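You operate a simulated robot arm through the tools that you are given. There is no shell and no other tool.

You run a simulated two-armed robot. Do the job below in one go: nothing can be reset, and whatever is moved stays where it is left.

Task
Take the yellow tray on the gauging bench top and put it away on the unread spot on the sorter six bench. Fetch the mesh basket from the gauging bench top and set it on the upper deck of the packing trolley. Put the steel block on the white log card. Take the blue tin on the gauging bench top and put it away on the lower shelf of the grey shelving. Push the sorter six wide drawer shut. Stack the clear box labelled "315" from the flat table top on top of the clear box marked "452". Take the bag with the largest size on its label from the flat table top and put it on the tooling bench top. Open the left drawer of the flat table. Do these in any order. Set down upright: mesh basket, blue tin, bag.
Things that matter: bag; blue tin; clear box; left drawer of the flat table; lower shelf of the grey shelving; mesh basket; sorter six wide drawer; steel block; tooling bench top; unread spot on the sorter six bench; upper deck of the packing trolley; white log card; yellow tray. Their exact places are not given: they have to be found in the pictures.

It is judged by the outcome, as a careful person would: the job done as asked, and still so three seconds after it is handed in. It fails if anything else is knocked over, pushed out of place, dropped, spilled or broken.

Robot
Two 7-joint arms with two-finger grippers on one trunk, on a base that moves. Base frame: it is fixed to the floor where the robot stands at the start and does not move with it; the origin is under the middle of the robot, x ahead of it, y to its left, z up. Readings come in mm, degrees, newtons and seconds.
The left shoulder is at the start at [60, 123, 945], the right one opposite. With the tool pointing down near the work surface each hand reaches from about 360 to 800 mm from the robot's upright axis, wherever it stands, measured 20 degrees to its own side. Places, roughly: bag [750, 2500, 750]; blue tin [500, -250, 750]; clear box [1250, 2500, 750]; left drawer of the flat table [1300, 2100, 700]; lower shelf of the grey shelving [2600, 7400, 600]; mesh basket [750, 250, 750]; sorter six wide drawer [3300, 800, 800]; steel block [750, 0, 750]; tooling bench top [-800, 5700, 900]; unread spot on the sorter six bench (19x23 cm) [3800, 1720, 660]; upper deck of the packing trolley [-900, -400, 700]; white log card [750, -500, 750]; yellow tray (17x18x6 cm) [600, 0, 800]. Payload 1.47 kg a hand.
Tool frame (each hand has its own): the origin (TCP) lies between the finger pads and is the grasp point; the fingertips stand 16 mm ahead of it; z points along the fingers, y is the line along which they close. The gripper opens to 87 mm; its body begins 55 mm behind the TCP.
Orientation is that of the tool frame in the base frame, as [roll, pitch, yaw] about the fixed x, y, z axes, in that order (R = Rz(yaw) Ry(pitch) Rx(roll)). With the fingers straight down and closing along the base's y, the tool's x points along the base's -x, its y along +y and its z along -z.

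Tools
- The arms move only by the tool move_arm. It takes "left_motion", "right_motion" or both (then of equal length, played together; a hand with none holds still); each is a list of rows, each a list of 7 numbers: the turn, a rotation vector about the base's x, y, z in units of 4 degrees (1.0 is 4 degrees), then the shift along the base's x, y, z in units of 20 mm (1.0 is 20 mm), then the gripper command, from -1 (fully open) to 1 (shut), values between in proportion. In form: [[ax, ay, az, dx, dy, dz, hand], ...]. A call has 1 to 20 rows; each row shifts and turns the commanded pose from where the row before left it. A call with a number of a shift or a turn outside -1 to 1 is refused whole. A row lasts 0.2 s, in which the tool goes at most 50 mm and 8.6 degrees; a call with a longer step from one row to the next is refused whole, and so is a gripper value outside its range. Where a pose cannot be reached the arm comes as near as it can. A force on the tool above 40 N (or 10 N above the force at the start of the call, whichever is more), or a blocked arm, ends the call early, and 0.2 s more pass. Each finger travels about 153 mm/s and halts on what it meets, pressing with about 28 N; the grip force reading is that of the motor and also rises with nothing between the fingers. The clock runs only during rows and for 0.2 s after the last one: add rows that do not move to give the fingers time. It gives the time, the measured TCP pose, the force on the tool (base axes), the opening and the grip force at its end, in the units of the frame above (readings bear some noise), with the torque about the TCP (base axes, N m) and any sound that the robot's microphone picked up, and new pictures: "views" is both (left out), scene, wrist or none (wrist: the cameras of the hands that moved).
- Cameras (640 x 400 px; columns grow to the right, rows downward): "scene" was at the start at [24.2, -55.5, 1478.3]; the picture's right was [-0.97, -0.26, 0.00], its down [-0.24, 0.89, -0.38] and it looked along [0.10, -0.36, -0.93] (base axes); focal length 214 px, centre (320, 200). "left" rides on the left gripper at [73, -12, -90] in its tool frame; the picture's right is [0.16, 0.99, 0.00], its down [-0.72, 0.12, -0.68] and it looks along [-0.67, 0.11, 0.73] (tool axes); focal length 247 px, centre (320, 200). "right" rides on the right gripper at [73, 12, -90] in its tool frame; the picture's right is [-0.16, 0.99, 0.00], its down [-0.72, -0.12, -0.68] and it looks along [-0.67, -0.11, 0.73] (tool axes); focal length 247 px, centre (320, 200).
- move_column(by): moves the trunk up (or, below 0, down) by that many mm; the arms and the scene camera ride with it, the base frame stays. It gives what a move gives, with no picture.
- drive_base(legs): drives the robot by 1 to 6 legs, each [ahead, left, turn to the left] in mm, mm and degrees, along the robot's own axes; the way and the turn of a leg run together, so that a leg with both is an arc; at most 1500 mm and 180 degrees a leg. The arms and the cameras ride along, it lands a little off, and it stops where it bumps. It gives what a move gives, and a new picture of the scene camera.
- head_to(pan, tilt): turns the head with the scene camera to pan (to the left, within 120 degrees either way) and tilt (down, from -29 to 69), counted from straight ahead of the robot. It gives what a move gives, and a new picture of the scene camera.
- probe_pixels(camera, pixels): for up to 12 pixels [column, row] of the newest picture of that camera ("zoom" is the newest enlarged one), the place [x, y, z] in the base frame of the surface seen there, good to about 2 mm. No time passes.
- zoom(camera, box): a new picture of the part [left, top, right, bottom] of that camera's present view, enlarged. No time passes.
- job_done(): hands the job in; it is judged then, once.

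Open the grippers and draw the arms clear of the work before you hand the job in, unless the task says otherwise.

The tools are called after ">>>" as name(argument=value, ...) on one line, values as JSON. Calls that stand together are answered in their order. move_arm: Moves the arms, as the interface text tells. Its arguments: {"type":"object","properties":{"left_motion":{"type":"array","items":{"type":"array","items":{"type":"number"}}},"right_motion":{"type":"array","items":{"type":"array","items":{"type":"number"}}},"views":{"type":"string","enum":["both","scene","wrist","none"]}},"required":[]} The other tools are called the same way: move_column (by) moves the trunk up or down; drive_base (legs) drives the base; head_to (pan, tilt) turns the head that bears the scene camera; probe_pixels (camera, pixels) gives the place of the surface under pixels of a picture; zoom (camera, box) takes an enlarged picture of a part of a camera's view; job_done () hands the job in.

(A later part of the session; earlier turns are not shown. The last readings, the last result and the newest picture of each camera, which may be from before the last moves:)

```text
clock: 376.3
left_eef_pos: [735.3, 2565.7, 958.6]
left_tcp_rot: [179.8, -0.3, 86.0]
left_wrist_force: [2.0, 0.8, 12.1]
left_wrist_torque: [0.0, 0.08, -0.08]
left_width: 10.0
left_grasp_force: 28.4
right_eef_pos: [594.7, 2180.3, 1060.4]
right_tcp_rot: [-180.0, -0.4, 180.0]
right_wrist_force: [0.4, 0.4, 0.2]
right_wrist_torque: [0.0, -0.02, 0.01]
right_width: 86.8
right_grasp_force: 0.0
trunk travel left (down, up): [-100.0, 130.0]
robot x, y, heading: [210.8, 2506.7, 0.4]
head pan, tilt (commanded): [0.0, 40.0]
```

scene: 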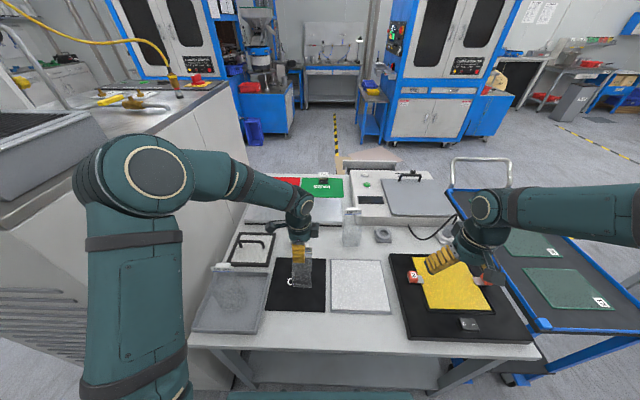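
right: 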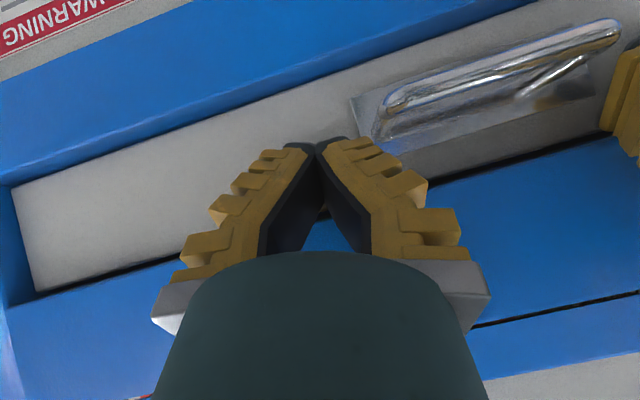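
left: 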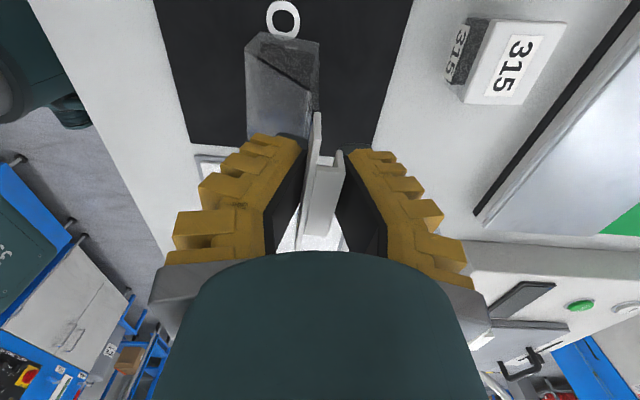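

Gripped (width 10). I lift slowly and watch.

>>> move_arm(left_motion=[[0, 0, 0, 0, 0, 0.1, 1], [0, 0, 0, 0, 0, 0.15, 1], [0, 0, 0, 0, 0, 0.2, 1], [0, 0, 0, 0, 0, 0.25, 1], [0, 0, 0, 0, 0, 0.3, 1], [0, 0, 0, 0, 0, 0.3, 1], [0, 0, 0, 0, 0, 0.3, 1], [0, 0, 0, 0, 0, 0.3, 1], [0, 0, 0, 0, 0, 0, 1]], views="both")

```text
clock: 378.3
left_eef_pos: [733.4, 2566.6, 996.1]
left_tcp_rot: [179.9, -0.3, 85.9]
left_wrist_force: [0.6, 1.1, -2.9]
left_wrist_torque: [0.0, -0.04, 0.01]
left_width: 5.8
left_grasp_force: 27.9
right_eef_pos: [595.6, 2181.4, 1059.8]
right_tcp_rot: [-179.9, -0.4, -179.9]
right_wrist_force: [0.0, 0.4, -0.4]
right_wrist_torque: [0.0, -0.02, -0.01]
right_width: 87.1
right_grasp_force: 0.1
trunk travel left (down, up): [-100.0, 130.0]
robot x, y, heading: [209.9, 2506.4, 0.4]
head pan, tilt (commanded): [0.0, 40.0]
```

scene: 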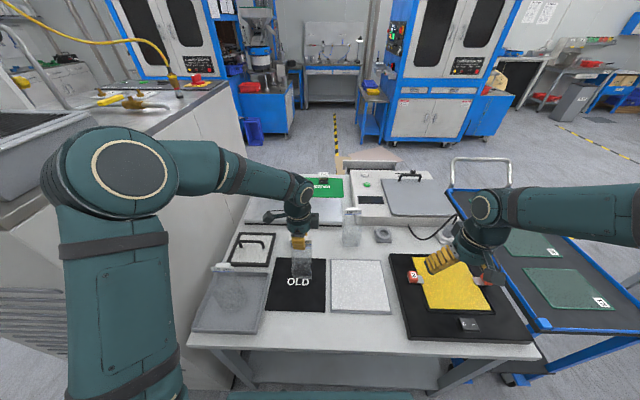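
left: 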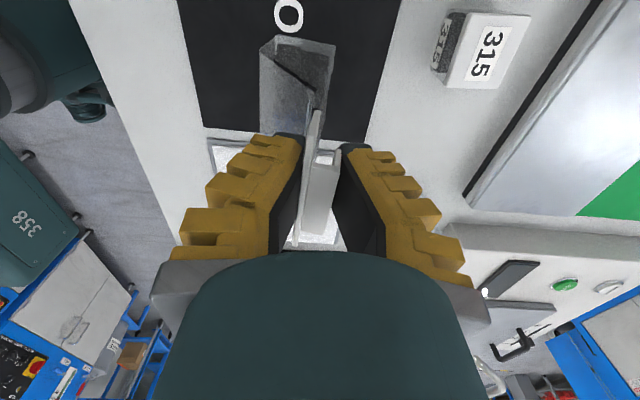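

The bag hangs upright, clip caged above the fingertips (−2.9 N). I raise it further with the arm and trunk, then swing it back-left to free the space.

>>> move_arm(left_motion=[[0, 0, 0, 0, 0, 0.3, 1], [0, 0, 0, 0, 0, 0.5, 1], [0, 0, 0, 0, 0, 0.6, 1], [0, 0, 0, 0, 0, 0.6, 1], [0, 0, 0, 0, 0, 0.6, 1], [0, 0, 0, 0, 0, 0.6, 1], [0, 0, 0, 0, 0, 0.5, 1], [0, 0, 0, 0, 0, 0.3, 1], [0, 0, 0, 0, 0, 0, 1]], views="none")

>>> move_column(by=80)

>>> move_arm(left_motion=[[0, 0, 0, -0.4, 0.3, 0, 1], [0, 0, 0, -0.7, 0.5, 0, 1], [0, 0, 0, -0.8, 0.6, 0, 1], [0, 0, 0, -0.8, 0.6, 0, 1], [0, 0, 0, -0.8, 0.6, 0, 1], [0, 0, 0, -0.8, 0.6, 0, 1], [0, 0, 0, -0.8, 0.6, 0, 1], [0, 0, 0, -0.8, 0.6, 0, 1], [0, 0, 0, -0.8, 0.6, 0, 1], [0, 0, 0, -0.8, 0.6, 0, 1], [0, 0, 0, -0.8, 0.6, 0, 1], [0, 0, 0, -0.8, 0.6, 0, 1], [0, 0, 0, -0.8, 0.6, 0, 1], [0, 0, 0, -0.8, 0.6, 0, 1], [0, 0, 0, -0.6, 0.5, 0, 1], [0, 0, 0, -0.3, 0.2, 0, 1], [0, 0, 0, 0, 0, 0, 1]], views="both")

```text
clock: 380.3
left_eef_pos: [735.2, 2567.3, 1076.2]
left_tcp_rot: [179.9, -0.4, 86.1]
left_wrist_force: [-0.2, 0.5, -2.4]
left_wrist_torque: [0.01, -0.06, -0.01]
left_width: 6.4
left_grasp_force: 28.5
right_eef_pos: [596.3, 2181.0, 1059.7]
right_tcp_rot: [180.0, -0.5, 180.0]
right_wrist_force: [-0.3, 0.3, -0.2]
right_wrist_torque: [0.0, 0.01, -0.02]
right_width: 86.9
right_grasp_force: 0.0
trunk travel left (down, up): [-100.0, 130.0]
robot x, y, heading: [212.2, 2505.1, 0.1]
head pan, tilt (commanded): [0.0, 40.0]
```

```text
clock: 381.5
left_eef_pos: [735.8, 2566.8, 1154.6]
left_tcp_rot: [179.9, -0.4, 86.1]
left_wrist_force: [-0.1, 1.0, -3.1]
left_wrist_torque: [0.05, -0.03, -0.02]
left_width: 6.4
left_grasp_force: 27.5
right_eef_pos: [595.7, 2180.4, 1140.0]
right_tcp_rot: [-180.0, -0.6, -180.0]
right_wrist_force: [-0.8, -0.1, 0.1]
right_wrist_torque: [0.01, -0.01, -0.02]
right_width: 86.7
right_grasp_force: 0.1
trunk travel left (down, up): [-180.0, 50.0]
robot x, y, heading: [210.7, 2503.3, 0.2]
head pan, tilt (commanded): [0.0, 40.0]
```

```text
clock: 385.1
left_eef_pos: [502.2, 2739.3, 1155.9]
left_tcp_rot: [180.0, -0.3, 86.0]
left_wrist_force: [0.0, 0.3, -3.0]
left_wrist_torque: [0.01, -0.02, -0.03]
left_width: 6.9
left_grasp_force: 27.9
right_eef_pos: [596.0, 2180.9, 1139.7]
right_tcp_rot: [-179.9, -0.4, 180.0]
right_wrist_force: [0.0, 0.7, 0.3]
right_wrist_torque: [0.0, 0.0, 0.02]
right_width: 87.2
right_grasp_force: 0.0
trunk travel left (down, up): [-180.0, 50.0]
robot x, y, heading: [212.9, 2501.9, 0.3]
head pan, tilt (commanded): [0.0, 40.0]
```

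scene: 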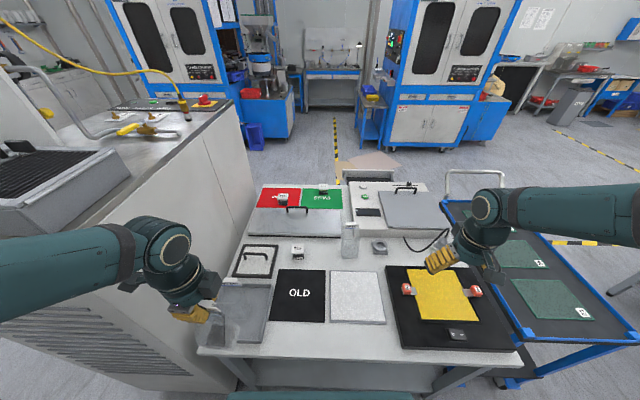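
left: 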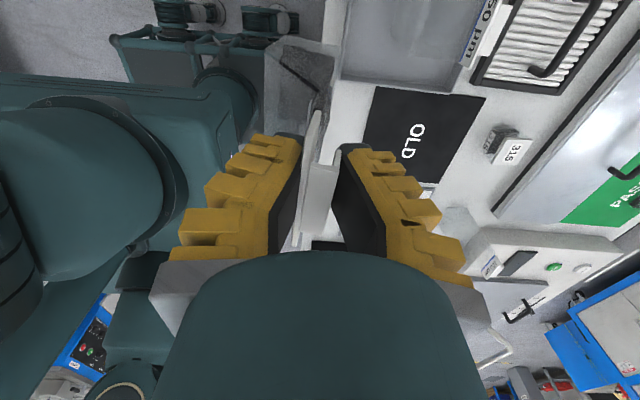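

The bag is safely aside. Now the right hand goes above box 315 (centre ≈[874,2600]).

>>> move_arm(right_motion=[[0, 0, 0, 0.6, 0.8, 0, -1], [0, 0, 0, 0.7, 1, 0, -1], [0, 0, 0, 0.7, 1, 0, -1], [0, 0, 0, 0.7, 1, 0, -1], [0, 0, 0, 0.7, 1, 0, -1], [0, 0, 0, 0.7, 1, 0, -1], [0, 0, 0, 0.7, 1, 0, -1], [0, 0, 0, 0.7, 1, 0, -1], [0, 0, 0, 0.7, 1, 0, -1], [0, 0, 0, 0.7, 1, -0.4, -1], [0, 0, 0, 0.7, 1, -0.5, -1], [0, 0, 0, 0.7, 1, -0.6, -1], [0, 0, 0, 0.7, 1, -0.7, -1], [0, 0, 0, 0.7, 1, -0.8, -1], [0, 0, 0, 0.7, 1, -0.8, -1], [0, 0, 0, 0.7, 1, -0.8, -1], [0, 0, 0, 0.7, 1, -0.8, -1], [0, 0, 0, 0.7, 1, -0.8, -1], [0, 0, 0, 0.7, 1, -0.8, -1], [0, 0, 0, 0.7, 1, -0.8, -1]], views="both")

```text
clock: 389.3
left_eef_pos: [501.6, 2740.7, 1155.2]
left_tcp_rot: [179.9, -0.2, 85.9]
left_wrist_force: [-0.4, 0.6, -2.1]
left_wrist_torque: [-0.02, -0.01, -0.03]
left_width: 6.9
left_grasp_force: 27.7
right_eef_pos: [876.6, 2576.3, 984.7]
right_tcp_rot: [-179.9, -0.4, -179.8]
right_wrist_force: [0.3, 0.2, -0.5]
right_wrist_torque: [-0.03, -0.03, 0.04]
right_width: 87.1
right_grasp_force: 0.0
trunk travel left (down, up): [-180.0, 50.0]
robot x, y, heading: [213.3, 2506.7, 0.1]
head pan, tilt (commanded): [0.0, 40.0]
```

scene: 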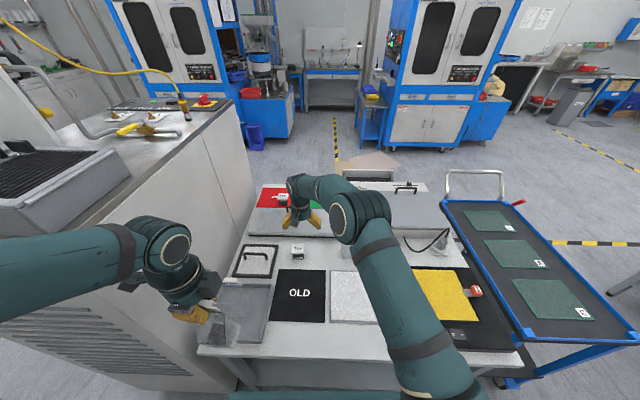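
right: 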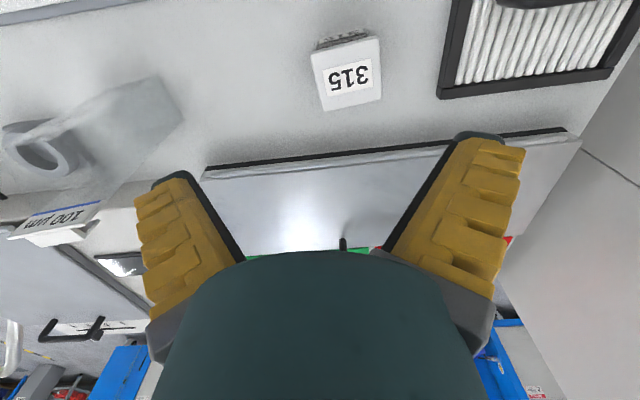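

Box 315's lid is at [347,73] in the right wrist view. I probe its corners.

>>> probe_pixels(camera="right", pixels=[[314, 58], [375, 42], [379, 96], [326, 107], [347, 75], [345, 42]])

```text
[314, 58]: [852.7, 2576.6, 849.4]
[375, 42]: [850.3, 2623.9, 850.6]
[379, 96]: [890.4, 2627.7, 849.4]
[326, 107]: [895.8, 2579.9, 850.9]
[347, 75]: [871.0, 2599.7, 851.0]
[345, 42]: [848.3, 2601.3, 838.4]
```

Box centre ≈[872,2602], yaw ≈+4.7°. I align and descend to TCP z≈829.

>>> move_arm(right_motion=[[0, 0, 0.6, -0.1, 0.6, -0.4, -1], [0, 0, 0.57, -0.1, 0.66, -0.7, -1], [0, 0, 0, 0, 0, -0.9, -1], [0, 0, 0, 0, 0, -0.9, -1], [0, 0, 0, 0, 0, -0.9, -1], [0, 0, 0, 0, 0, -0.9, -1], [0, 0, 0, 0, 0, -0.9, -1], [0, 0, 0, 0, 0, -0.9, -1], [0, 0, 0, 0, 0, -0.8, -1], [0, 0, 0, 0, 0, -0.5, -1], [0, 0, 0, 0, 0, 0, -1]], views="wrist")

```text
clock: 391.7
left_eef_pos: [500.1, 2740.6, 1156.2]
left_tcp_rot: [179.8, -0.5, 85.9]
left_wrist_force: [0.0, -0.5, -3.0]
left_wrist_torque: [0.01, -0.04, -0.01]
left_width: 7.6
left_grasp_force: 27.9
right_eef_pos: [868.9, 2603.2, 829.1]
right_tcp_rot: [-179.9, -0.3, -175.3]
right_wrist_force: [-0.7, -1.7, 0.4]
right_wrist_torque: [0.02, 0.01, 0.0]
right_width: 87.0
right_grasp_force: 0.1
trunk travel left (down, up): [-180.0, 50.0]
robot x, y, heading: [215.0, 2504.4, 0.3]
head pan, tilt (commanded): [0.0, 40.0]
```

right: 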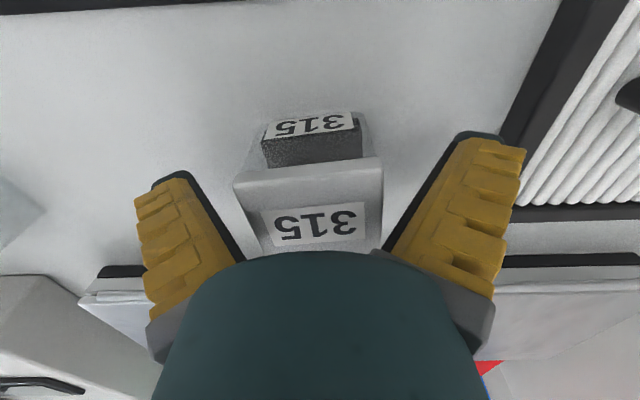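

Box 315 is centred between the fingers. I close and check the width.

>>> move_arm(right_motion=[[0, 0, 0, 0, 0, 0, -0.4], [0, 0, 0, 0, 0, 0, 0.2], [0, 0, 0, 0, 0, 0, 1], [0, 0, 0, 0, 0, 0, 1], [0, 0, 0, 0, 0, 0, 1]], left_motion=[[0, 0, 0, 0, 0, 0, 1], [0, 0, 0, 0, 0, 0, 1], [0, 0, 0, 0, 0, 0, 1], [0, 0, 0, 0, 0, 0, 1], [0, 0, 0, 0, 0, 0, 1]], views="wrist")

```text
clock: 392.9
left_eef_pos: [502.3, 2740.3, 1155.7]
left_tcp_rot: [179.9, -0.4, 86.0]
left_wrist_force: [0.7, 0.3, -2.5]
left_wrist_torque: [0.03, -0.01, -0.01]
left_width: 7.8
left_grasp_force: 27.7
right_eef_pos: [869.8, 2602.5, 828.6]
right_tcp_rot: [-180.0, -0.4, -175.4]
right_wrist_force: [-0.6, 0.3, -0.2]
right_wrist_torque: [-0.01, 0.03, -0.02]
right_width: 58.1
right_grasp_force: 27.6
trunk travel left (down, up): [-180.0, 50.0]
robot x, y, heading: [211.9, 2505.7, 0.0]
head pan, tilt (commanded): [0.0, 40.0]
```

right: 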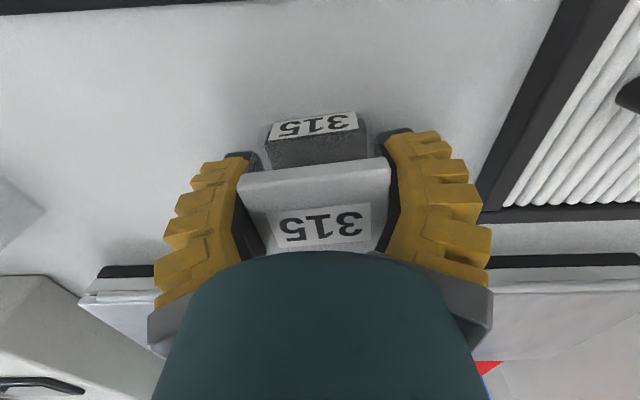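
left: 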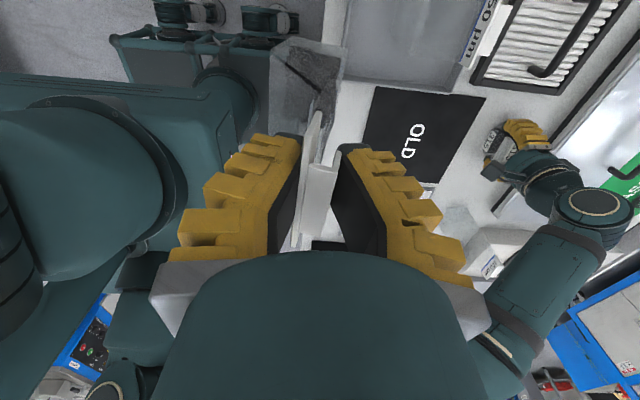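

Box gripped by its lid (58 mm). I lift slowly to test the hold.

>>> move_arm(right_motion=[[0, 0, 0, 0, 0, 0.1, 1], [0, 0, 0, 0, 0, 0.15, 1], [0, 0, 0, 0, 0, 0.2, 1], [0, 0, 0, 0, 0, 0.25, 1], [0, 0, 0, 0, 0, 0.25, 1], [0, 0, 0, 0, 0, 0.25, 1], [0, 0, 0, 0, 0, 0, 1]], views="wrist")

>>> zoom(camera="left", box=[220, 20, 440, 260])

```text
clock: 394.5
left_eef_pos: [502.5, 2740.9, 1155.2]
left_tcp_rot: [179.9, -0.3, 86.0]
left_wrist_force: [-0.5, -0.5, -2.3]
left_wrist_torque: [-0.02, -0.01, 0.03]
left_width: 8.1
left_grasp_force: 28.2
right_eef_pos: [870.4, 2602.6, 852.0]
right_tcp_rot: [-179.8, -0.4, -175.3]
right_wrist_force: [-0.5, -0.6, -0.7]
right_wrist_torque: [0.03, 0.04, -0.01]
right_width: 57.7
right_grasp_force: 28.2
trunk travel left (down, up): [-180.0, 50.0]
robot x, y, heading: [211.3, 2506.4, 0.4]
head pan, tilt (commanded): [0.0, 40.0]
```

right: 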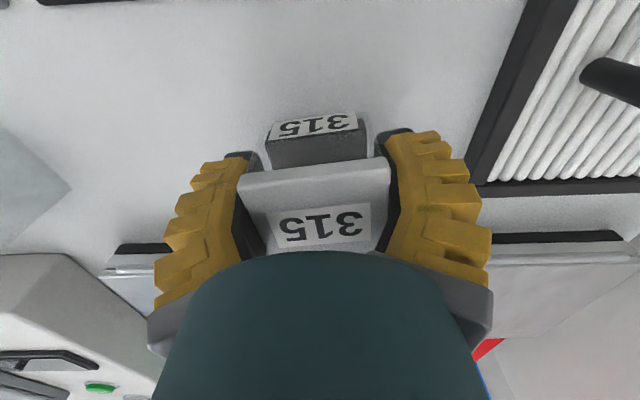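

```text
1.67 times, centred on (330, 140) of left
```

zoom: 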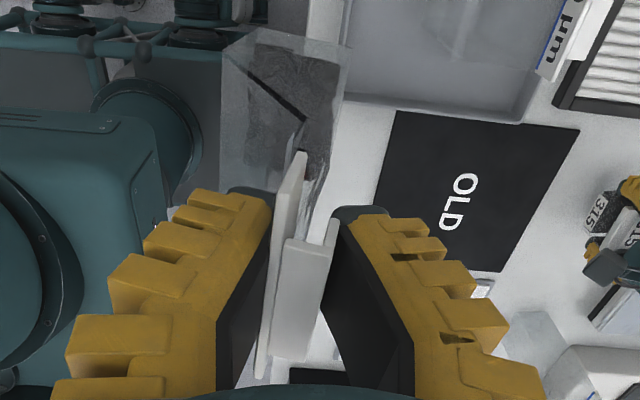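

The box holds well and the bag hangs by its clip. I raise the box and bring the right hand back to my side.

>>> move_arm(right_motion=[[0, 0, 0, 0, 0, 0.4, 1], [0, 0, 0, 0, 0, 0.7, 1], [0, 0, 0, 0, 0, 0.9, 1], [0, 0, 0, 0, 0, 0.9, 1], [0, 0, 0, 0, 0, 0.9, 1], [0, 0, 0, -0.3, -0.2, 0.9, 1], [0, 0, 0, -0.5, -0.4, 0.9, 1], [0, 0, 0, -0.7, -0.6, 0.9, 1], [0, 0, 0, -0.9, -0.8, 0.9, 1], [0, 0, 0, -0.9, -0.9, 0.9, 1], [0, 0, 0, -0.9, -0.9, 0.8, 1], [0, 0, 0, -0.9, -0.9, 0.6, 1], [0, 0, 0, -0.9, -0.9, 0.4, 1], [0, 0, 0, -0.9, -0.9, 0, 1], [0, 0, 0, -0.9, -0.9, 0, 1], [0, 0, 0, -0.9, -0.9, 0, 1], [0, 0, 0, -0.9, -0.9, 0, 1], [0, 0, 0, -0.9, -0.9, 0, 1], [0, 0, 0, -0.7, -0.7, 0, 1], [0, 0, 0, -0.4, -0.4, 0, 1]], views="scene")

```text
clock: 398.7
left_eef_pos: [501.8, 2740.3, 1157.2]
left_tcp_rot: [-180.0, -0.5, 86.0]
left_wrist_force: [0.5, -0.1, -1.9]
left_wrist_torque: [0.02, -0.01, 0.02]
left_width: 8.7
left_grasp_force: 28.2
right_eef_pos: [637.6, 2376.8, 1055.2]
right_tcp_rot: [-180.0, -0.5, -175.3]
right_wrist_force: [-0.4, 0.6, 0.0]
right_wrist_torque: [0.0, 0.01, 0.0]
right_width: 57.4
right_grasp_force: 27.7
trunk travel left (down, up): [-180.0, 50.0]
robot x, y, heading: [213.8, 2501.4, 0.4]
head pan, tilt (commanded): [0.0, 40.0]
```

scene: 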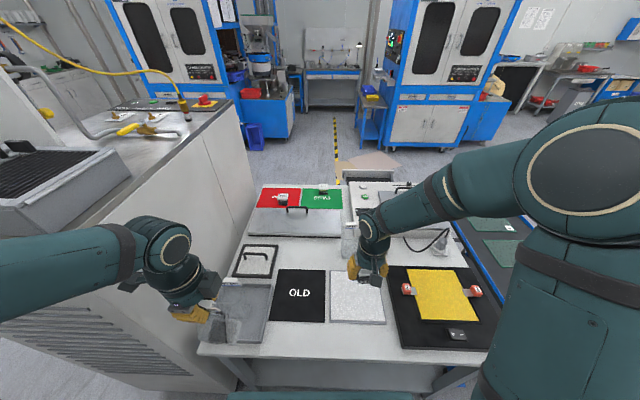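

Both items are held. I back out to the aisle and look north toward the tooling bench.

>>> drive_base(legs=[[-270, 0, 0]])

>>> head_to(pan=95, tilt=15)

```text
clock: 400.6
left_eef_pos: [224.2, 2739.3, 1156.4]
left_tcp_rot: [179.9, -0.4, 85.6]
left_wrist_force: [0.0, 0.2, -2.4]
left_wrist_torque: [0.02, -0.03, -0.02]
left_width: 9.4
left_grasp_force: 28.3
right_eef_pos: [359.0, 2375.1, 1054.3]
right_tcp_rot: [-179.9, -0.4, -175.7]
right_wrist_force: [0.1, -0.4, -0.9]
right_wrist_torque: [-0.01, 0.0, -0.02]
right_width: 57.5
right_grasp_force: 27.9
trunk travel left (down, up): [-180.0, 50.0]
robot x, y, heading: [-65.0, 2502.3, 0.0]
head pan, tilt (commanded): [0.0, 40.0]
```

scene: 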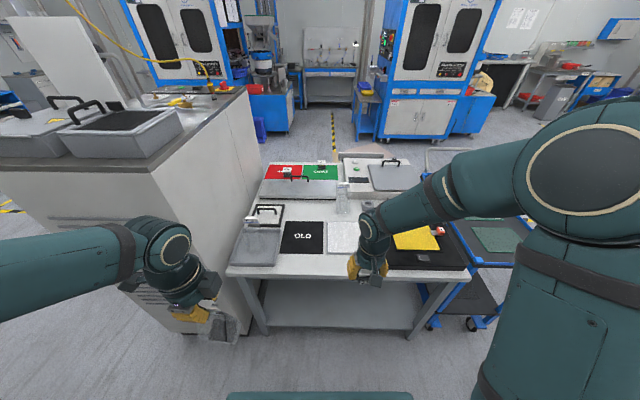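

```text
clock: 402.4
left_eef_pos: [225.5, 2736.8, 1155.8]
left_tcp_rot: [179.9, -0.4, 85.6]
left_wrist_force: [-0.5, -0.2, -3.7]
left_wrist_torque: [0.02, 0.0, 0.0]
left_width: 9.1
left_grasp_force: 27.9
right_eef_pos: [359.2, 2373.3, 1054.2]
right_tcp_rot: [-179.9, -0.4, -175.8]
right_wrist_force: [0.9, -0.5, -0.5]
right_wrist_torque: [0.04, 0.0, -0.01]
right_width: 57.6
right_grasp_force: 27.8
trunk travel left (down, up): [-180.0, 50.0]
robot x, y, heading: [-65.1, 2501.8, -0.4]
head pan, tilt (commanded): [95.0, 15.0]
```

scene: 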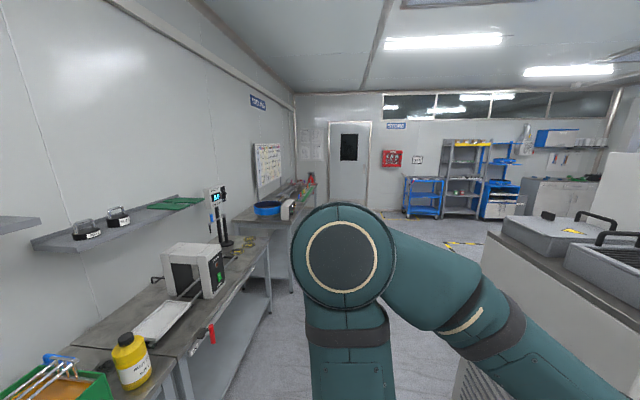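

The aisle north is clear; the tooling bench is along the left wall with a blue bin ([275,210]). I strafe 2400 mm north with the held items.

>>> drive_base(legs=[[0, 1200, 0], [0, 1200, 0]])

>>> head_to(pan=120, tilt=25)

```text
clock: 423.5
left_eef_pos: [294.0, 5131.9, 1155.4]
left_tcp_rot: [179.8, -0.4, 84.3]
left_wrist_force: [0.1, 0.3, -2.9]
left_wrist_torque: [-0.03, 0.09, 0.0]
left_width: 8.3
left_grasp_force: 27.8
right_eef_pos: [419.0, 4765.5, 1053.8]
right_tcp_rot: [-179.9, -0.4, -177.1]
right_wrist_force: [0.4, 0.7, -0.8]
right_wrist_torque: [0.0, 0.03, -0.01]
right_width: 57.6
right_grasp_force: 27.6
trunk travel left (down, up): [-180.0, 50.0]
robot x, y, heading: [-0.9, 4906.4, -1.5]
head pan, tilt (commanded): [95.0, 15.0]
```

scene: 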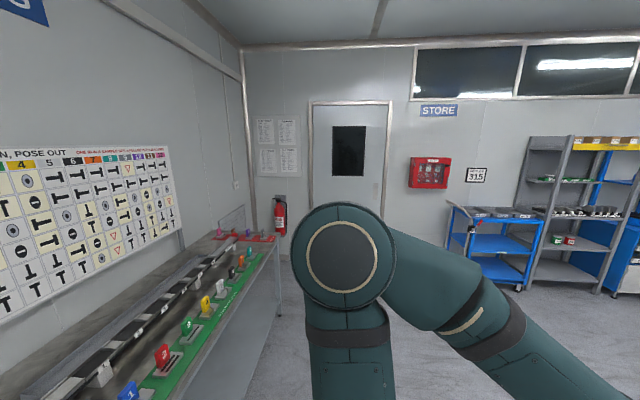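

```text
clock: 424.4
left_eef_pos: [292.9, 5131.7, 1155.7]
left_tcp_rot: [179.9, -0.4, 84.4]
left_wrist_force: [-0.9, 0.0, -2.2]
left_wrist_torque: [0.02, 0.06, -0.03]
left_width: 7.9
left_grasp_force: 28.0
right_eef_pos: [418.5, 4765.4, 1053.9]
right_tcp_rot: [179.9, -0.3, -177.1]
right_wrist_force: [0.4, 0.1, -0.3]
right_wrist_torque: [0.01, 0.0, 0.0]
right_width: 57.9
right_grasp_force: 28.0
trunk travel left (down, up): [-180.0, 50.0]
robot x, y, heading: [-2.9, 4905.6, -1.4]
head pan, tilt (commanded): [120.0, 25.0]
```

scene: 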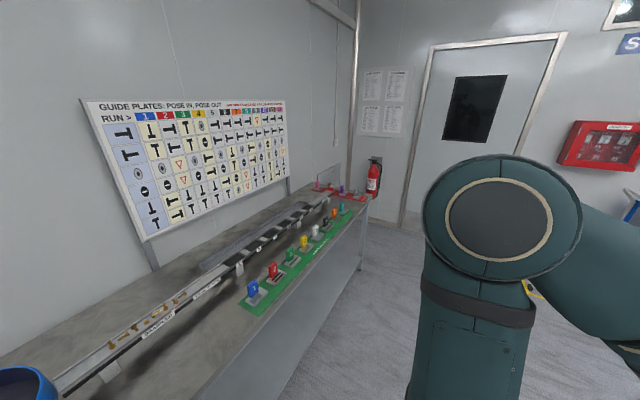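

The tooling bench carries a rail and a green mat with coloured plates; I probe the free parts of its top.

>>> probe_pixels(camera="scene", pixels=[[200, 350], [240, 300], [150, 370], [280, 320], [120, 300], [345, 215], [50, 340], [210, 385], [235, 385], [360, 230], [180, 265], [250, 290]])

>>> zoom(camera="scene", box=[0, 180, 380, 400])

```text
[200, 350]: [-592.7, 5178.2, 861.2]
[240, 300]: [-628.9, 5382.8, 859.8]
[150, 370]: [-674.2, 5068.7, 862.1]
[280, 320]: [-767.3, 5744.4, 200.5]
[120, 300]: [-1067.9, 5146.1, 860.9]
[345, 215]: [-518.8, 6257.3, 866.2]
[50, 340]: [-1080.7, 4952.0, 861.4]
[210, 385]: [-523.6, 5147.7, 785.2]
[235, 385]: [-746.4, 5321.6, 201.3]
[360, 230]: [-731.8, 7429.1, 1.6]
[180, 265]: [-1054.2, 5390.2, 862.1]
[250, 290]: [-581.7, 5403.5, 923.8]
```

```text
1.68 times, centred on (190, 290) of scene
```

zoom: 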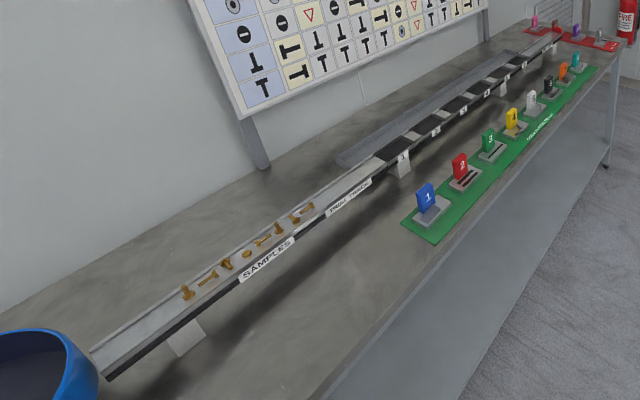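

Bench top z≈861, front edge x≈−525; the strip around [−625,5200] is free. I turn around to face −x and move in front of that spot.

>>> drive_base(legs=[[0, 0, 90.7], [0, 0, 90.7], [0, -510, 0]])

>>> head_to(pan=15, tilt=45)

```text
clock: 437.1
left_eef_pos: [-276.4, 5204.6, 1155.6]
left_tcp_rot: [180.0, -0.4, -96.6]
left_wrist_force: [-0.7, 0.6, -2.8]
left_wrist_torque: [-0.01, -0.05, 0.0]
left_width: 7.6
left_grasp_force: 28.3
right_eef_pos: [-396.0, 5573.7, 1055.2]
right_tcp_rot: [-179.9, -0.4, 2.1]
right_wrist_force: [0.4, -0.7, -0.2]
right_wrist_torque: [0.0, 0.0, 0.0]
right_width: 57.3
right_grasp_force: 27.8
trunk travel left (down, up): [-180.0, 50.0]
robot x, y, heading: [25.2, 5427.2, 177.6]
head pan, tilt (commanded): [120.0, 25.0]
```

scene: 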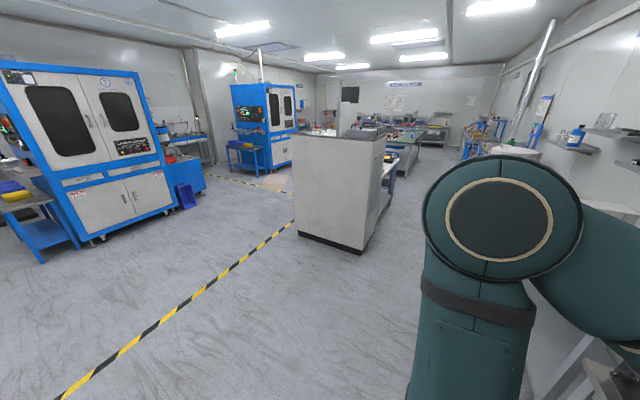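

```text
clock: 438.9
left_eef_pos: [-276.3, 5204.6, 1155.9]
left_tcp_rot: [179.9, -0.5, -96.5]
left_wrist_force: [0.6, -0.8, -2.3]
left_wrist_torque: [-0.02, -0.04, -0.02]
left_width: 7.5
left_grasp_force: 28.1
right_eef_pos: [-397.0, 5573.9, 1055.3]
right_tcp_rot: [180.0, -0.3, 2.0]
right_wrist_force: [0.0, 0.0, 0.1]
right_wrist_torque: [-0.02, -0.01, -0.01]
right_width: 57.4
right_grasp_force: 27.9
trunk travel left (down, up): [-180.0, 50.0]
robot x, y, heading: [23.8, 5428.7, 177.9]
head pan, tilt (commanded): [15.0, 45.0]
```

scene: 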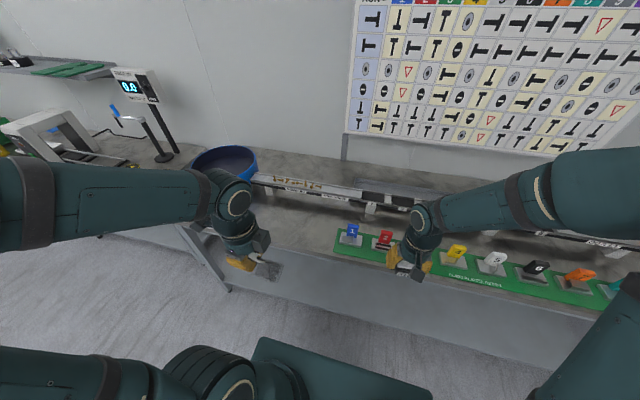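

The free bench strip left of the green mat is ahead of the left hand. I drive 140 mm ahead and extend the left arm over it.

>>> drive_base(legs=[[140, 0, 0]])

>>> move_arm(left_motion=[[0, 0, 0, -0.4, 0, 0, 1], [0, 0, 0, -0.7, 0, 0, 1], [0, 0, 0, -0.9, 0, 0, 1], [0, 0, 0, -0.9, 0, 0, 1], [0, 0, 0, -0.9, 0, 0, 1], [0, 0, 0, -0.9, 0, 0, 1], [0, 0, 0, -0.9, 0, 0, 1], [0, 0, 0, -0.9, 0, -0.3, 1], [0, 0, 0, -0.9, 0, -0.5, 1], [0, 0, 0, -0.9, 0, -0.6, 1], [0, 0, 0, -0.8, 0, -0.6, 1], [0, 0, 0, -0.6, 0, -0.6, 1], [0, 0, 0, -0.3, 0, -0.5, 1], [0, 0, 0, 0, 0, -0.3, 1], [0, 0, 0, 0, 0, 0, 1]], views="both")

```text
clock: 440.2
left_eef_pos: [-416.6, 5210.8, 1155.5]
left_tcp_rot: [-180.0, -0.3, -96.7]
left_wrist_force: [-0.7, 1.1, -2.5]
left_wrist_torque: [0.01, -0.07, -0.01]
left_width: 7.4
left_grasp_force: 28.0
right_eef_pos: [-535.1, 5580.9, 1054.3]
right_tcp_rot: [180.0, -0.5, 2.1]
right_wrist_force: [-0.3, 0.3, -1.1]
right_wrist_torque: [-0.01, 0.0, 0.01]
right_width: 57.3
right_grasp_force: 28.1
trunk travel left (down, up): [-180.0, 50.0]
robot x, y, heading: [-114.5, 5433.1, 177.7]
head pan, tilt (commanded): [15.0, 45.0]
```

scene: 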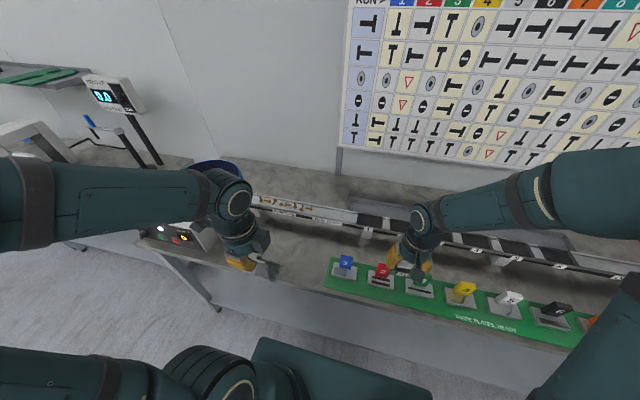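

```text
clock: 443.4
left_eef_pos: [-614.9, 5211.4, 1088.0]
left_tcp_rot: [179.9, -0.4, -96.7]
left_wrist_force: [-0.6, -0.1, -3.6]
left_wrist_torque: [-0.01, -0.03, 0.0]
left_width: 7.5
left_grasp_force: 28.3
right_eef_pos: [-534.6, 5581.3, 1053.8]
right_tcp_rot: [179.9, -0.5, 2.1]
right_wrist_force: [0.6, 0.3, -0.7]
right_wrist_torque: [-0.03, 0.01, 0.0]
right_width: 57.2
right_grasp_force: 28.3
trunk travel left (down, up): [-180.0, 50.0]
robot x, y, heading: [-115.5, 5435.8, 177.2]
head pan, tilt (commanded): [15.0, 45.0]
```

scene: 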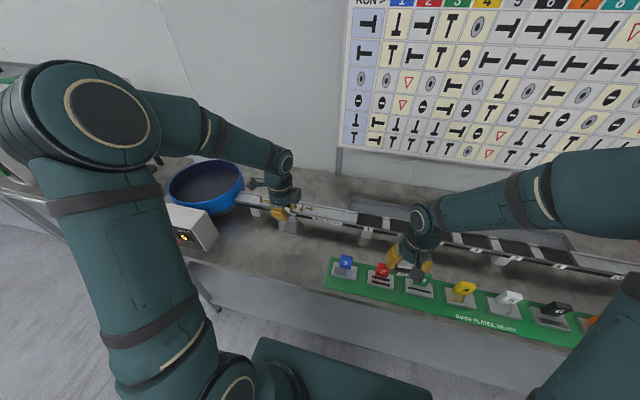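
left: 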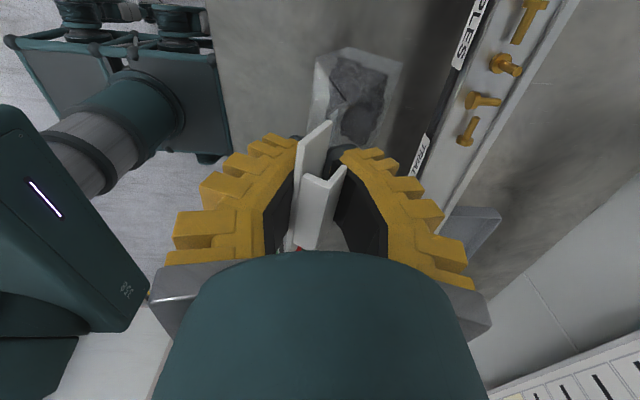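

The bag has swung a little (its bottom at [355,95] is displaced toward −x). I probe its pose.

>>> zoom(camera="left", box=[230, 30, 450, 260])

>>> probe_pixels(camera="left", pixels=[[345, 85], [360, 110], [375, 75], [318, 75], [400, 65], [345, 52], [312, 145], [325, 205], [300, 230], [370, 135], [345, 180]])

```text
1.74 times, centred on (340, 145) of left
```

zoom: 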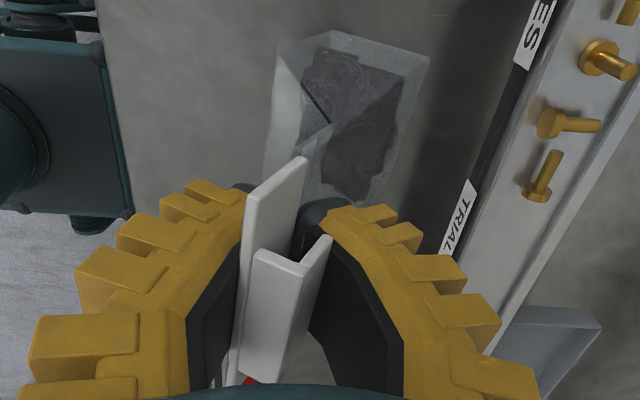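

```text
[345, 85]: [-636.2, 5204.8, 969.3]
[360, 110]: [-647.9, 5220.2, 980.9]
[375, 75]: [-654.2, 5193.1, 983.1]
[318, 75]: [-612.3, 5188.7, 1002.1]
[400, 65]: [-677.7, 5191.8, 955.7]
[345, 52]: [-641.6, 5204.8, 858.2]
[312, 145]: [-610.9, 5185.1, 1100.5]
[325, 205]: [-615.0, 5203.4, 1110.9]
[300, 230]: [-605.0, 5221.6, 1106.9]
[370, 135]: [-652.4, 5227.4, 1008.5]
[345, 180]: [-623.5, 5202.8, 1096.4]
```

I zoom on the hanging bag from the head camera to judge its tilt.

>>> zoom(camera="scene", box=[240, 160, 340, 260])

```text
4.00 times, centred on (290, 210) of scene
```

zoom: 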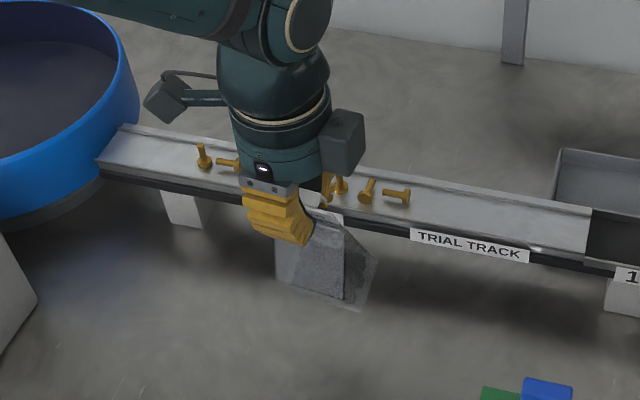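

>>> probe_pixels(camera="zoom", pixels=[[280, 270], [335, 290], [343, 297], [350, 250], [370, 268], [365, 290], [300, 250], [285, 240], [345, 270], [330, 230], [360, 303], [278, 278]])

```text
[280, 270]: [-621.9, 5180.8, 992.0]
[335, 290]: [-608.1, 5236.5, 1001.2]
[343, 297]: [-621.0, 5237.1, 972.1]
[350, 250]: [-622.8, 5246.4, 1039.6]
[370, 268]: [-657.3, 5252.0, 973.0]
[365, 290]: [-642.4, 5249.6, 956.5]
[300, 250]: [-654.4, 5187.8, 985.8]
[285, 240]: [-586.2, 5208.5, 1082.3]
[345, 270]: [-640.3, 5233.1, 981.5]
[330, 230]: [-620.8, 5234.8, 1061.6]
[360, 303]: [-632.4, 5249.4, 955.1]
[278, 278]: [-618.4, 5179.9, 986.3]
```

The bag leans about 20° (bottom toward −x). I tilt the hand −20° about the header axis to bring it upright, then check.

>>> move_arm(left_motion=[[-0.1, -0.8, 0, 0, 0, 0, 1], [-0.11, -0.9, 0, 0, 0, 0, 1], [-0.11, -0.9, 0, 0, 0, 0, 1], [-0.11, -0.9, 0, 0, 0, 0, 1], [-0.11, -0.9, 0, 0, 0, 0, 1], [-0.07, -0.6, 0, 0, 0, 0, 1], [0, 0, 0, 0, 0, 0, 1]], views="both")

>>> zoom(camera="scene", box=[240, 160, 340, 260])

```text
clock: 445.0
left_eef_pos: [-614.7, 5211.4, 1087.4]
left_tcp_rot: [-159.9, -0.4, -96.9]
left_wrist_force: [0.1, 0.0, -3.3]
left_wrist_torque: [-0.01, 0.0, 0.03]
left_width: 7.3
left_grasp_force: 28.7
right_eef_pos: [-534.1, 5579.4, 1053.2]
right_tcp_rot: [-179.9, -0.4, 2.2]
right_wrist_force: [-0.4, -0.7, -0.2]
right_wrist_torque: [-0.02, 0.03, 0.01]
right_width: 57.2
right_grasp_force: 28.2
trunk travel left (down, up): [-180.0, 50.0]
robot x, y, heading: [-114.7, 5431.6, 177.5]
head pan, tilt (commanded): [15.0, 45.0]
```

scene: 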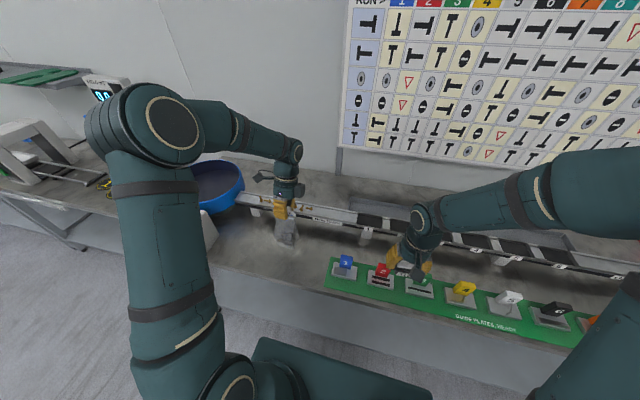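
left: 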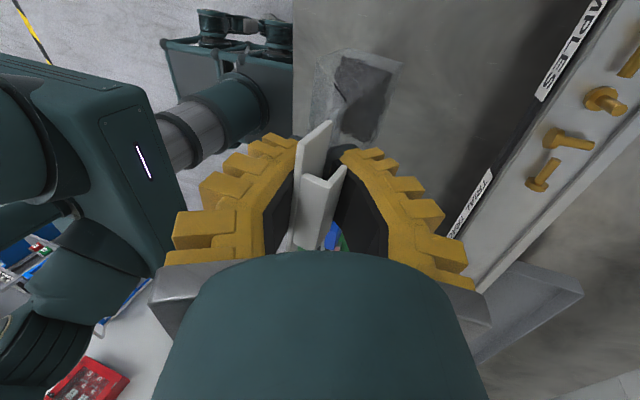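

```text
4.00 times, centred on (290, 210) of scene
```

zoom: 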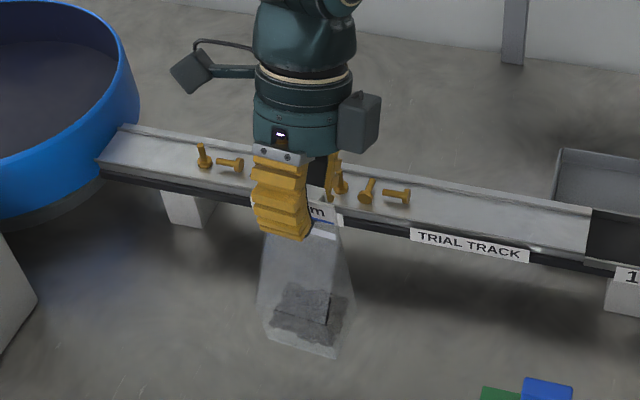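

The bag now hangs nearly upright. I probe its lower edges.

>>> probe_pixels(camera="zoom", pixels=[[270, 322], [300, 338], [330, 350], [290, 290], [300, 260], [318, 212], [335, 335], [345, 300], [300, 310], [300, 325]])

```text
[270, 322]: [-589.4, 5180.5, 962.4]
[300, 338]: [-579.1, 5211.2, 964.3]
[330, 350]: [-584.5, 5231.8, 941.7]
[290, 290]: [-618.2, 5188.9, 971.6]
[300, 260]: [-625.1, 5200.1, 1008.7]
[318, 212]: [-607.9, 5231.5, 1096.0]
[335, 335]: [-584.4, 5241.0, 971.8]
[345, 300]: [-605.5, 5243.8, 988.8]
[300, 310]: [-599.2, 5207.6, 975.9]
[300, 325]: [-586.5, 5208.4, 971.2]
```

Residual tilt is only ~4°. The bottom is at z≈940, bench at 861; I lower 65 mm and then slowly.

>>> move_arm(left_motion=[[0, 0, 0, 0, 0, -0.3, 1], [0, 0, 0, 0, 0, -0.5, 1], [0, 0, 0, 0, 0, -0.6, 1], [0, 0, 0, 0, 0, -0.6, 1], [0, 0, 0, 0, 0, -0.6, 1], [0, 0, 0, 0, 0, -0.4, 1], [0, 0, 0, 0, 0, -0.2, 1], [0, 0, 0, 0, 0, 0, 1]], views="scene")

>>> zoom(camera="scene", box=[240, 180, 340, 280])

```text
clock: 446.8
left_eef_pos: [-615.7, 5210.7, 1022.9]
left_tcp_rot: [-159.9, -0.5, -96.8]
left_wrist_force: [-1.0, 0.5, -1.6]
left_wrist_torque: [0.03, 0.0, -0.01]
left_width: 7.3
left_grasp_force: 28.3
right_eef_pos: [-534.0, 5580.4, 1053.3]
right_tcp_rot: [179.9, -0.5, 2.1]
right_wrist_force: [0.3, 0.1, -0.6]
right_wrist_torque: [0.0, 0.01, 0.03]
right_width: 57.6
right_grasp_force: 28.1
trunk travel left (down, up): [-180.0, 50.0]
robot x, y, heading: [-115.3, 5436.3, 177.5]
head pan, tilt (commanded): [15.0, 45.0]
```

scene: 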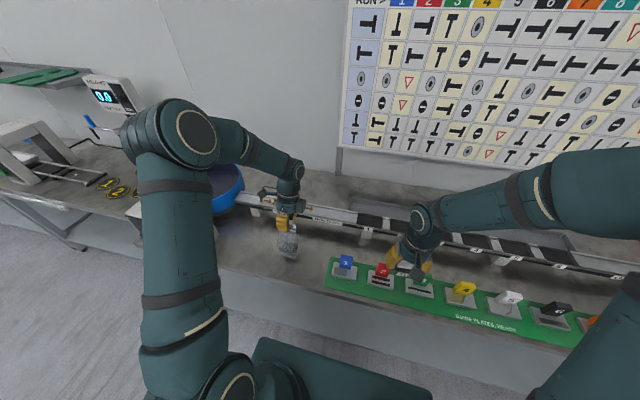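

```text
4.00 times, centred on (290, 230) of scene
```

zoom: 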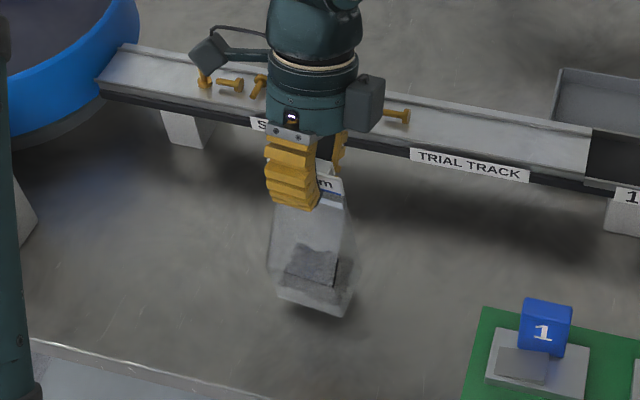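

About 15 mm to go. I lower in small steps watching the force.

>>> move_arm(left_motion=[[0, 0, 0, 0, 0, -0.15, 1], [0, 0, 0, 0, 0, -0.15, 1], [0, 0, 0, 0, 0, -0.15, 1], [0, 0, 0, 0, 0, -0.1, 1], [0, 0, 0, 0, 0, -0.1, 1], [0, 0, 0, 0, 0, 0, 1]], views="none")

```text
clock: 448.2
left_eef_pos: [-614.8, 5210.4, 1010.8]
left_tcp_rot: [-159.9, -0.5, -96.8]
left_wrist_force: [1.0, -0.2, -2.6]
left_wrist_torque: [-0.02, 0.03, -0.03]
left_width: 7.2
left_grasp_force: 28.1
right_eef_pos: [-534.6, 5579.7, 1053.9]
right_tcp_rot: [180.0, -0.5, 2.1]
right_wrist_force: [0.1, -0.5, -1.2]
right_wrist_torque: [-0.03, 0.02, 0.0]
right_width: 57.4
right_grasp_force: 28.2
trunk travel left (down, up): [-180.0, 50.0]
robot x, y, heading: [-117.6, 5437.3, 177.3]
head pan, tilt (commanded): [15.0, 45.0]
```

>>> move_arm(left_motion=[[0, 0, 0, 0, 0, -0.1, 1], [0, 0, 0, 0, 0, -0.1, 1], [0, 0, 0, 0, 0, -0.1, 1], [0, 0, 0, 0, 0, 0, 1]], views="scene")

>>> zoom(camera="scene", box=[240, 180, 340, 280])

```text
clock: 449.2
left_eef_pos: [-615.0, 5210.8, 1004.6]
left_tcp_rot: [-160.0, -0.4, -96.7]
left_wrist_force: [-6.2, -0.4, 16.3]
left_wrist_torque: [0.36, 0.14, 0.09]
left_width: 8.4
left_grasp_force: 28.1
right_eef_pos: [-534.2, 5581.5, 1053.8]
right_tcp_rot: [180.0, -0.4, 2.1]
right_wrist_force: [0.2, 0.3, -0.7]
right_wrist_torque: [0.01, 0.01, 0.0]
right_width: 57.1
right_grasp_force: 28.3
trunk travel left (down, up): [-180.0, 50.0]
robot x, y, heading: [-118.5, 5431.1, 177.5]
head pan, tilt (commanded): [15.0, 45.0]
```

scene: 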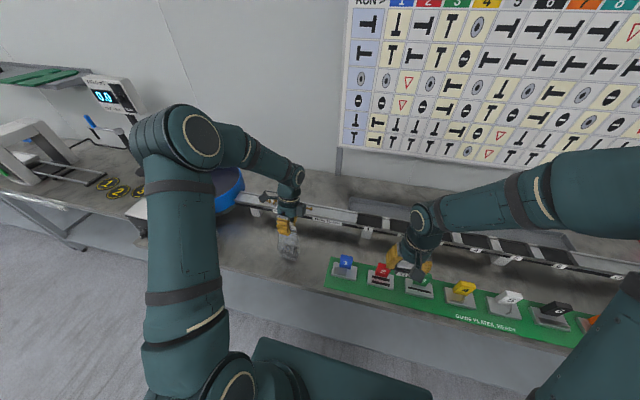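

```text
4.00 times, centred on (290, 230) of scene
```

zoom: 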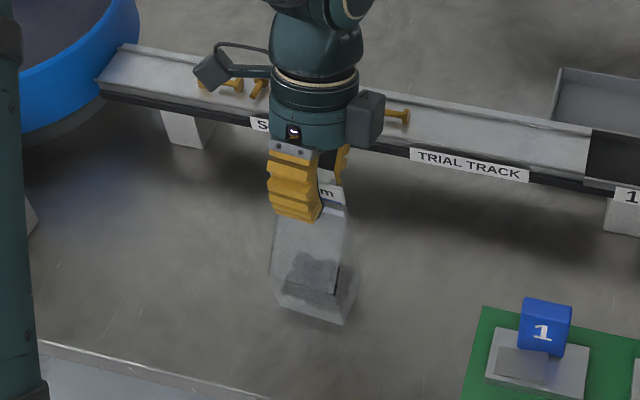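

Contact (+16 N). I ease up 1 mm, open slowly and rise straight up.

>>> move_arm(left_motion=[[0, 0, 0, 0, 0, 0.05, 1], [0, 0, 0, 0, 0, 0, 0.7], [0, 0, 0, 0, 0, 0, 0.5], [0, 0, 0, 0, 0, 0, 0.2], [0, 0, 0, 0, 0, 0, -0.2], [0, 0, 0, 0, 0, 0, -0.4], [0, 0, 0, 0, 0, 0, -0.4]], views="both")

>>> zoom(camera="scene", box=[240, 180, 340, 280])

```text
clock: 450.8
left_eef_pos: [-614.3, 5209.8, 1006.0]
left_tcp_rot: [-159.9, -0.4, -96.8]
left_wrist_force: [-0.5, 0.4, 0.6]
left_wrist_torque: [0.03, 0.01, -0.01]
left_width: 65.6
left_grasp_force: 3.1
right_eef_pos: [-533.8, 5580.7, 1053.2]
right_tcp_rot: [180.0, -0.3, 2.1]
right_wrist_force: [0.3, 1.2, -0.2]
right_wrist_torque: [0.02, -0.02, 0.01]
right_width: 57.2
right_grasp_force: 27.9
trunk travel left (down, up): [-180.0, 50.0]
robot x, y, heading: [-113.7, 5435.9, 177.5]
head pan, tilt (commanded): [15.0, 45.0]
```

scene: 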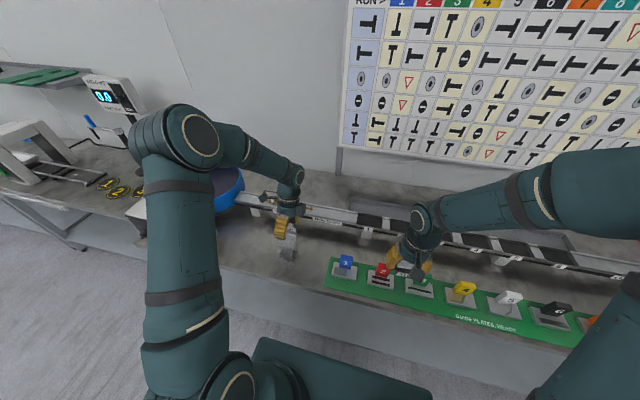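
left: 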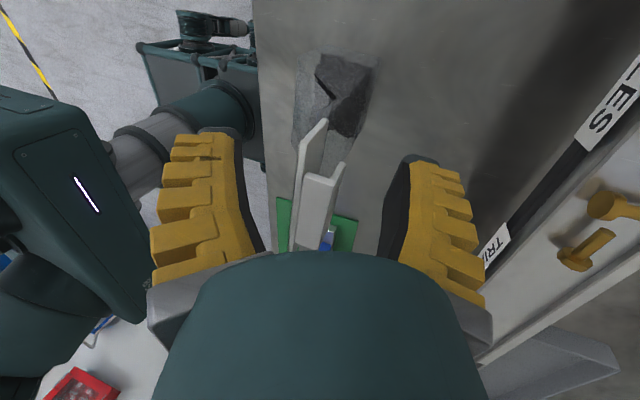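

```text
4.00 times, centred on (290, 230) of scene
```

zoom: 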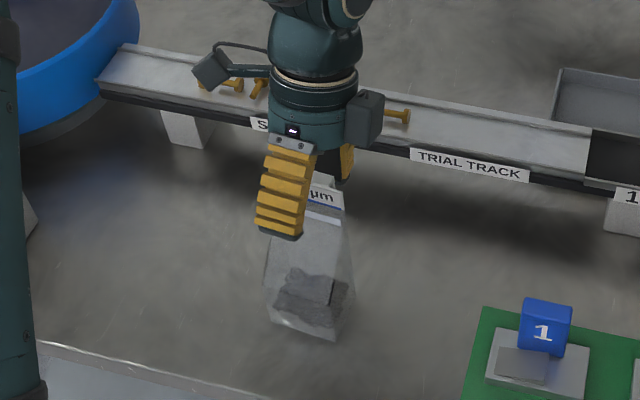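

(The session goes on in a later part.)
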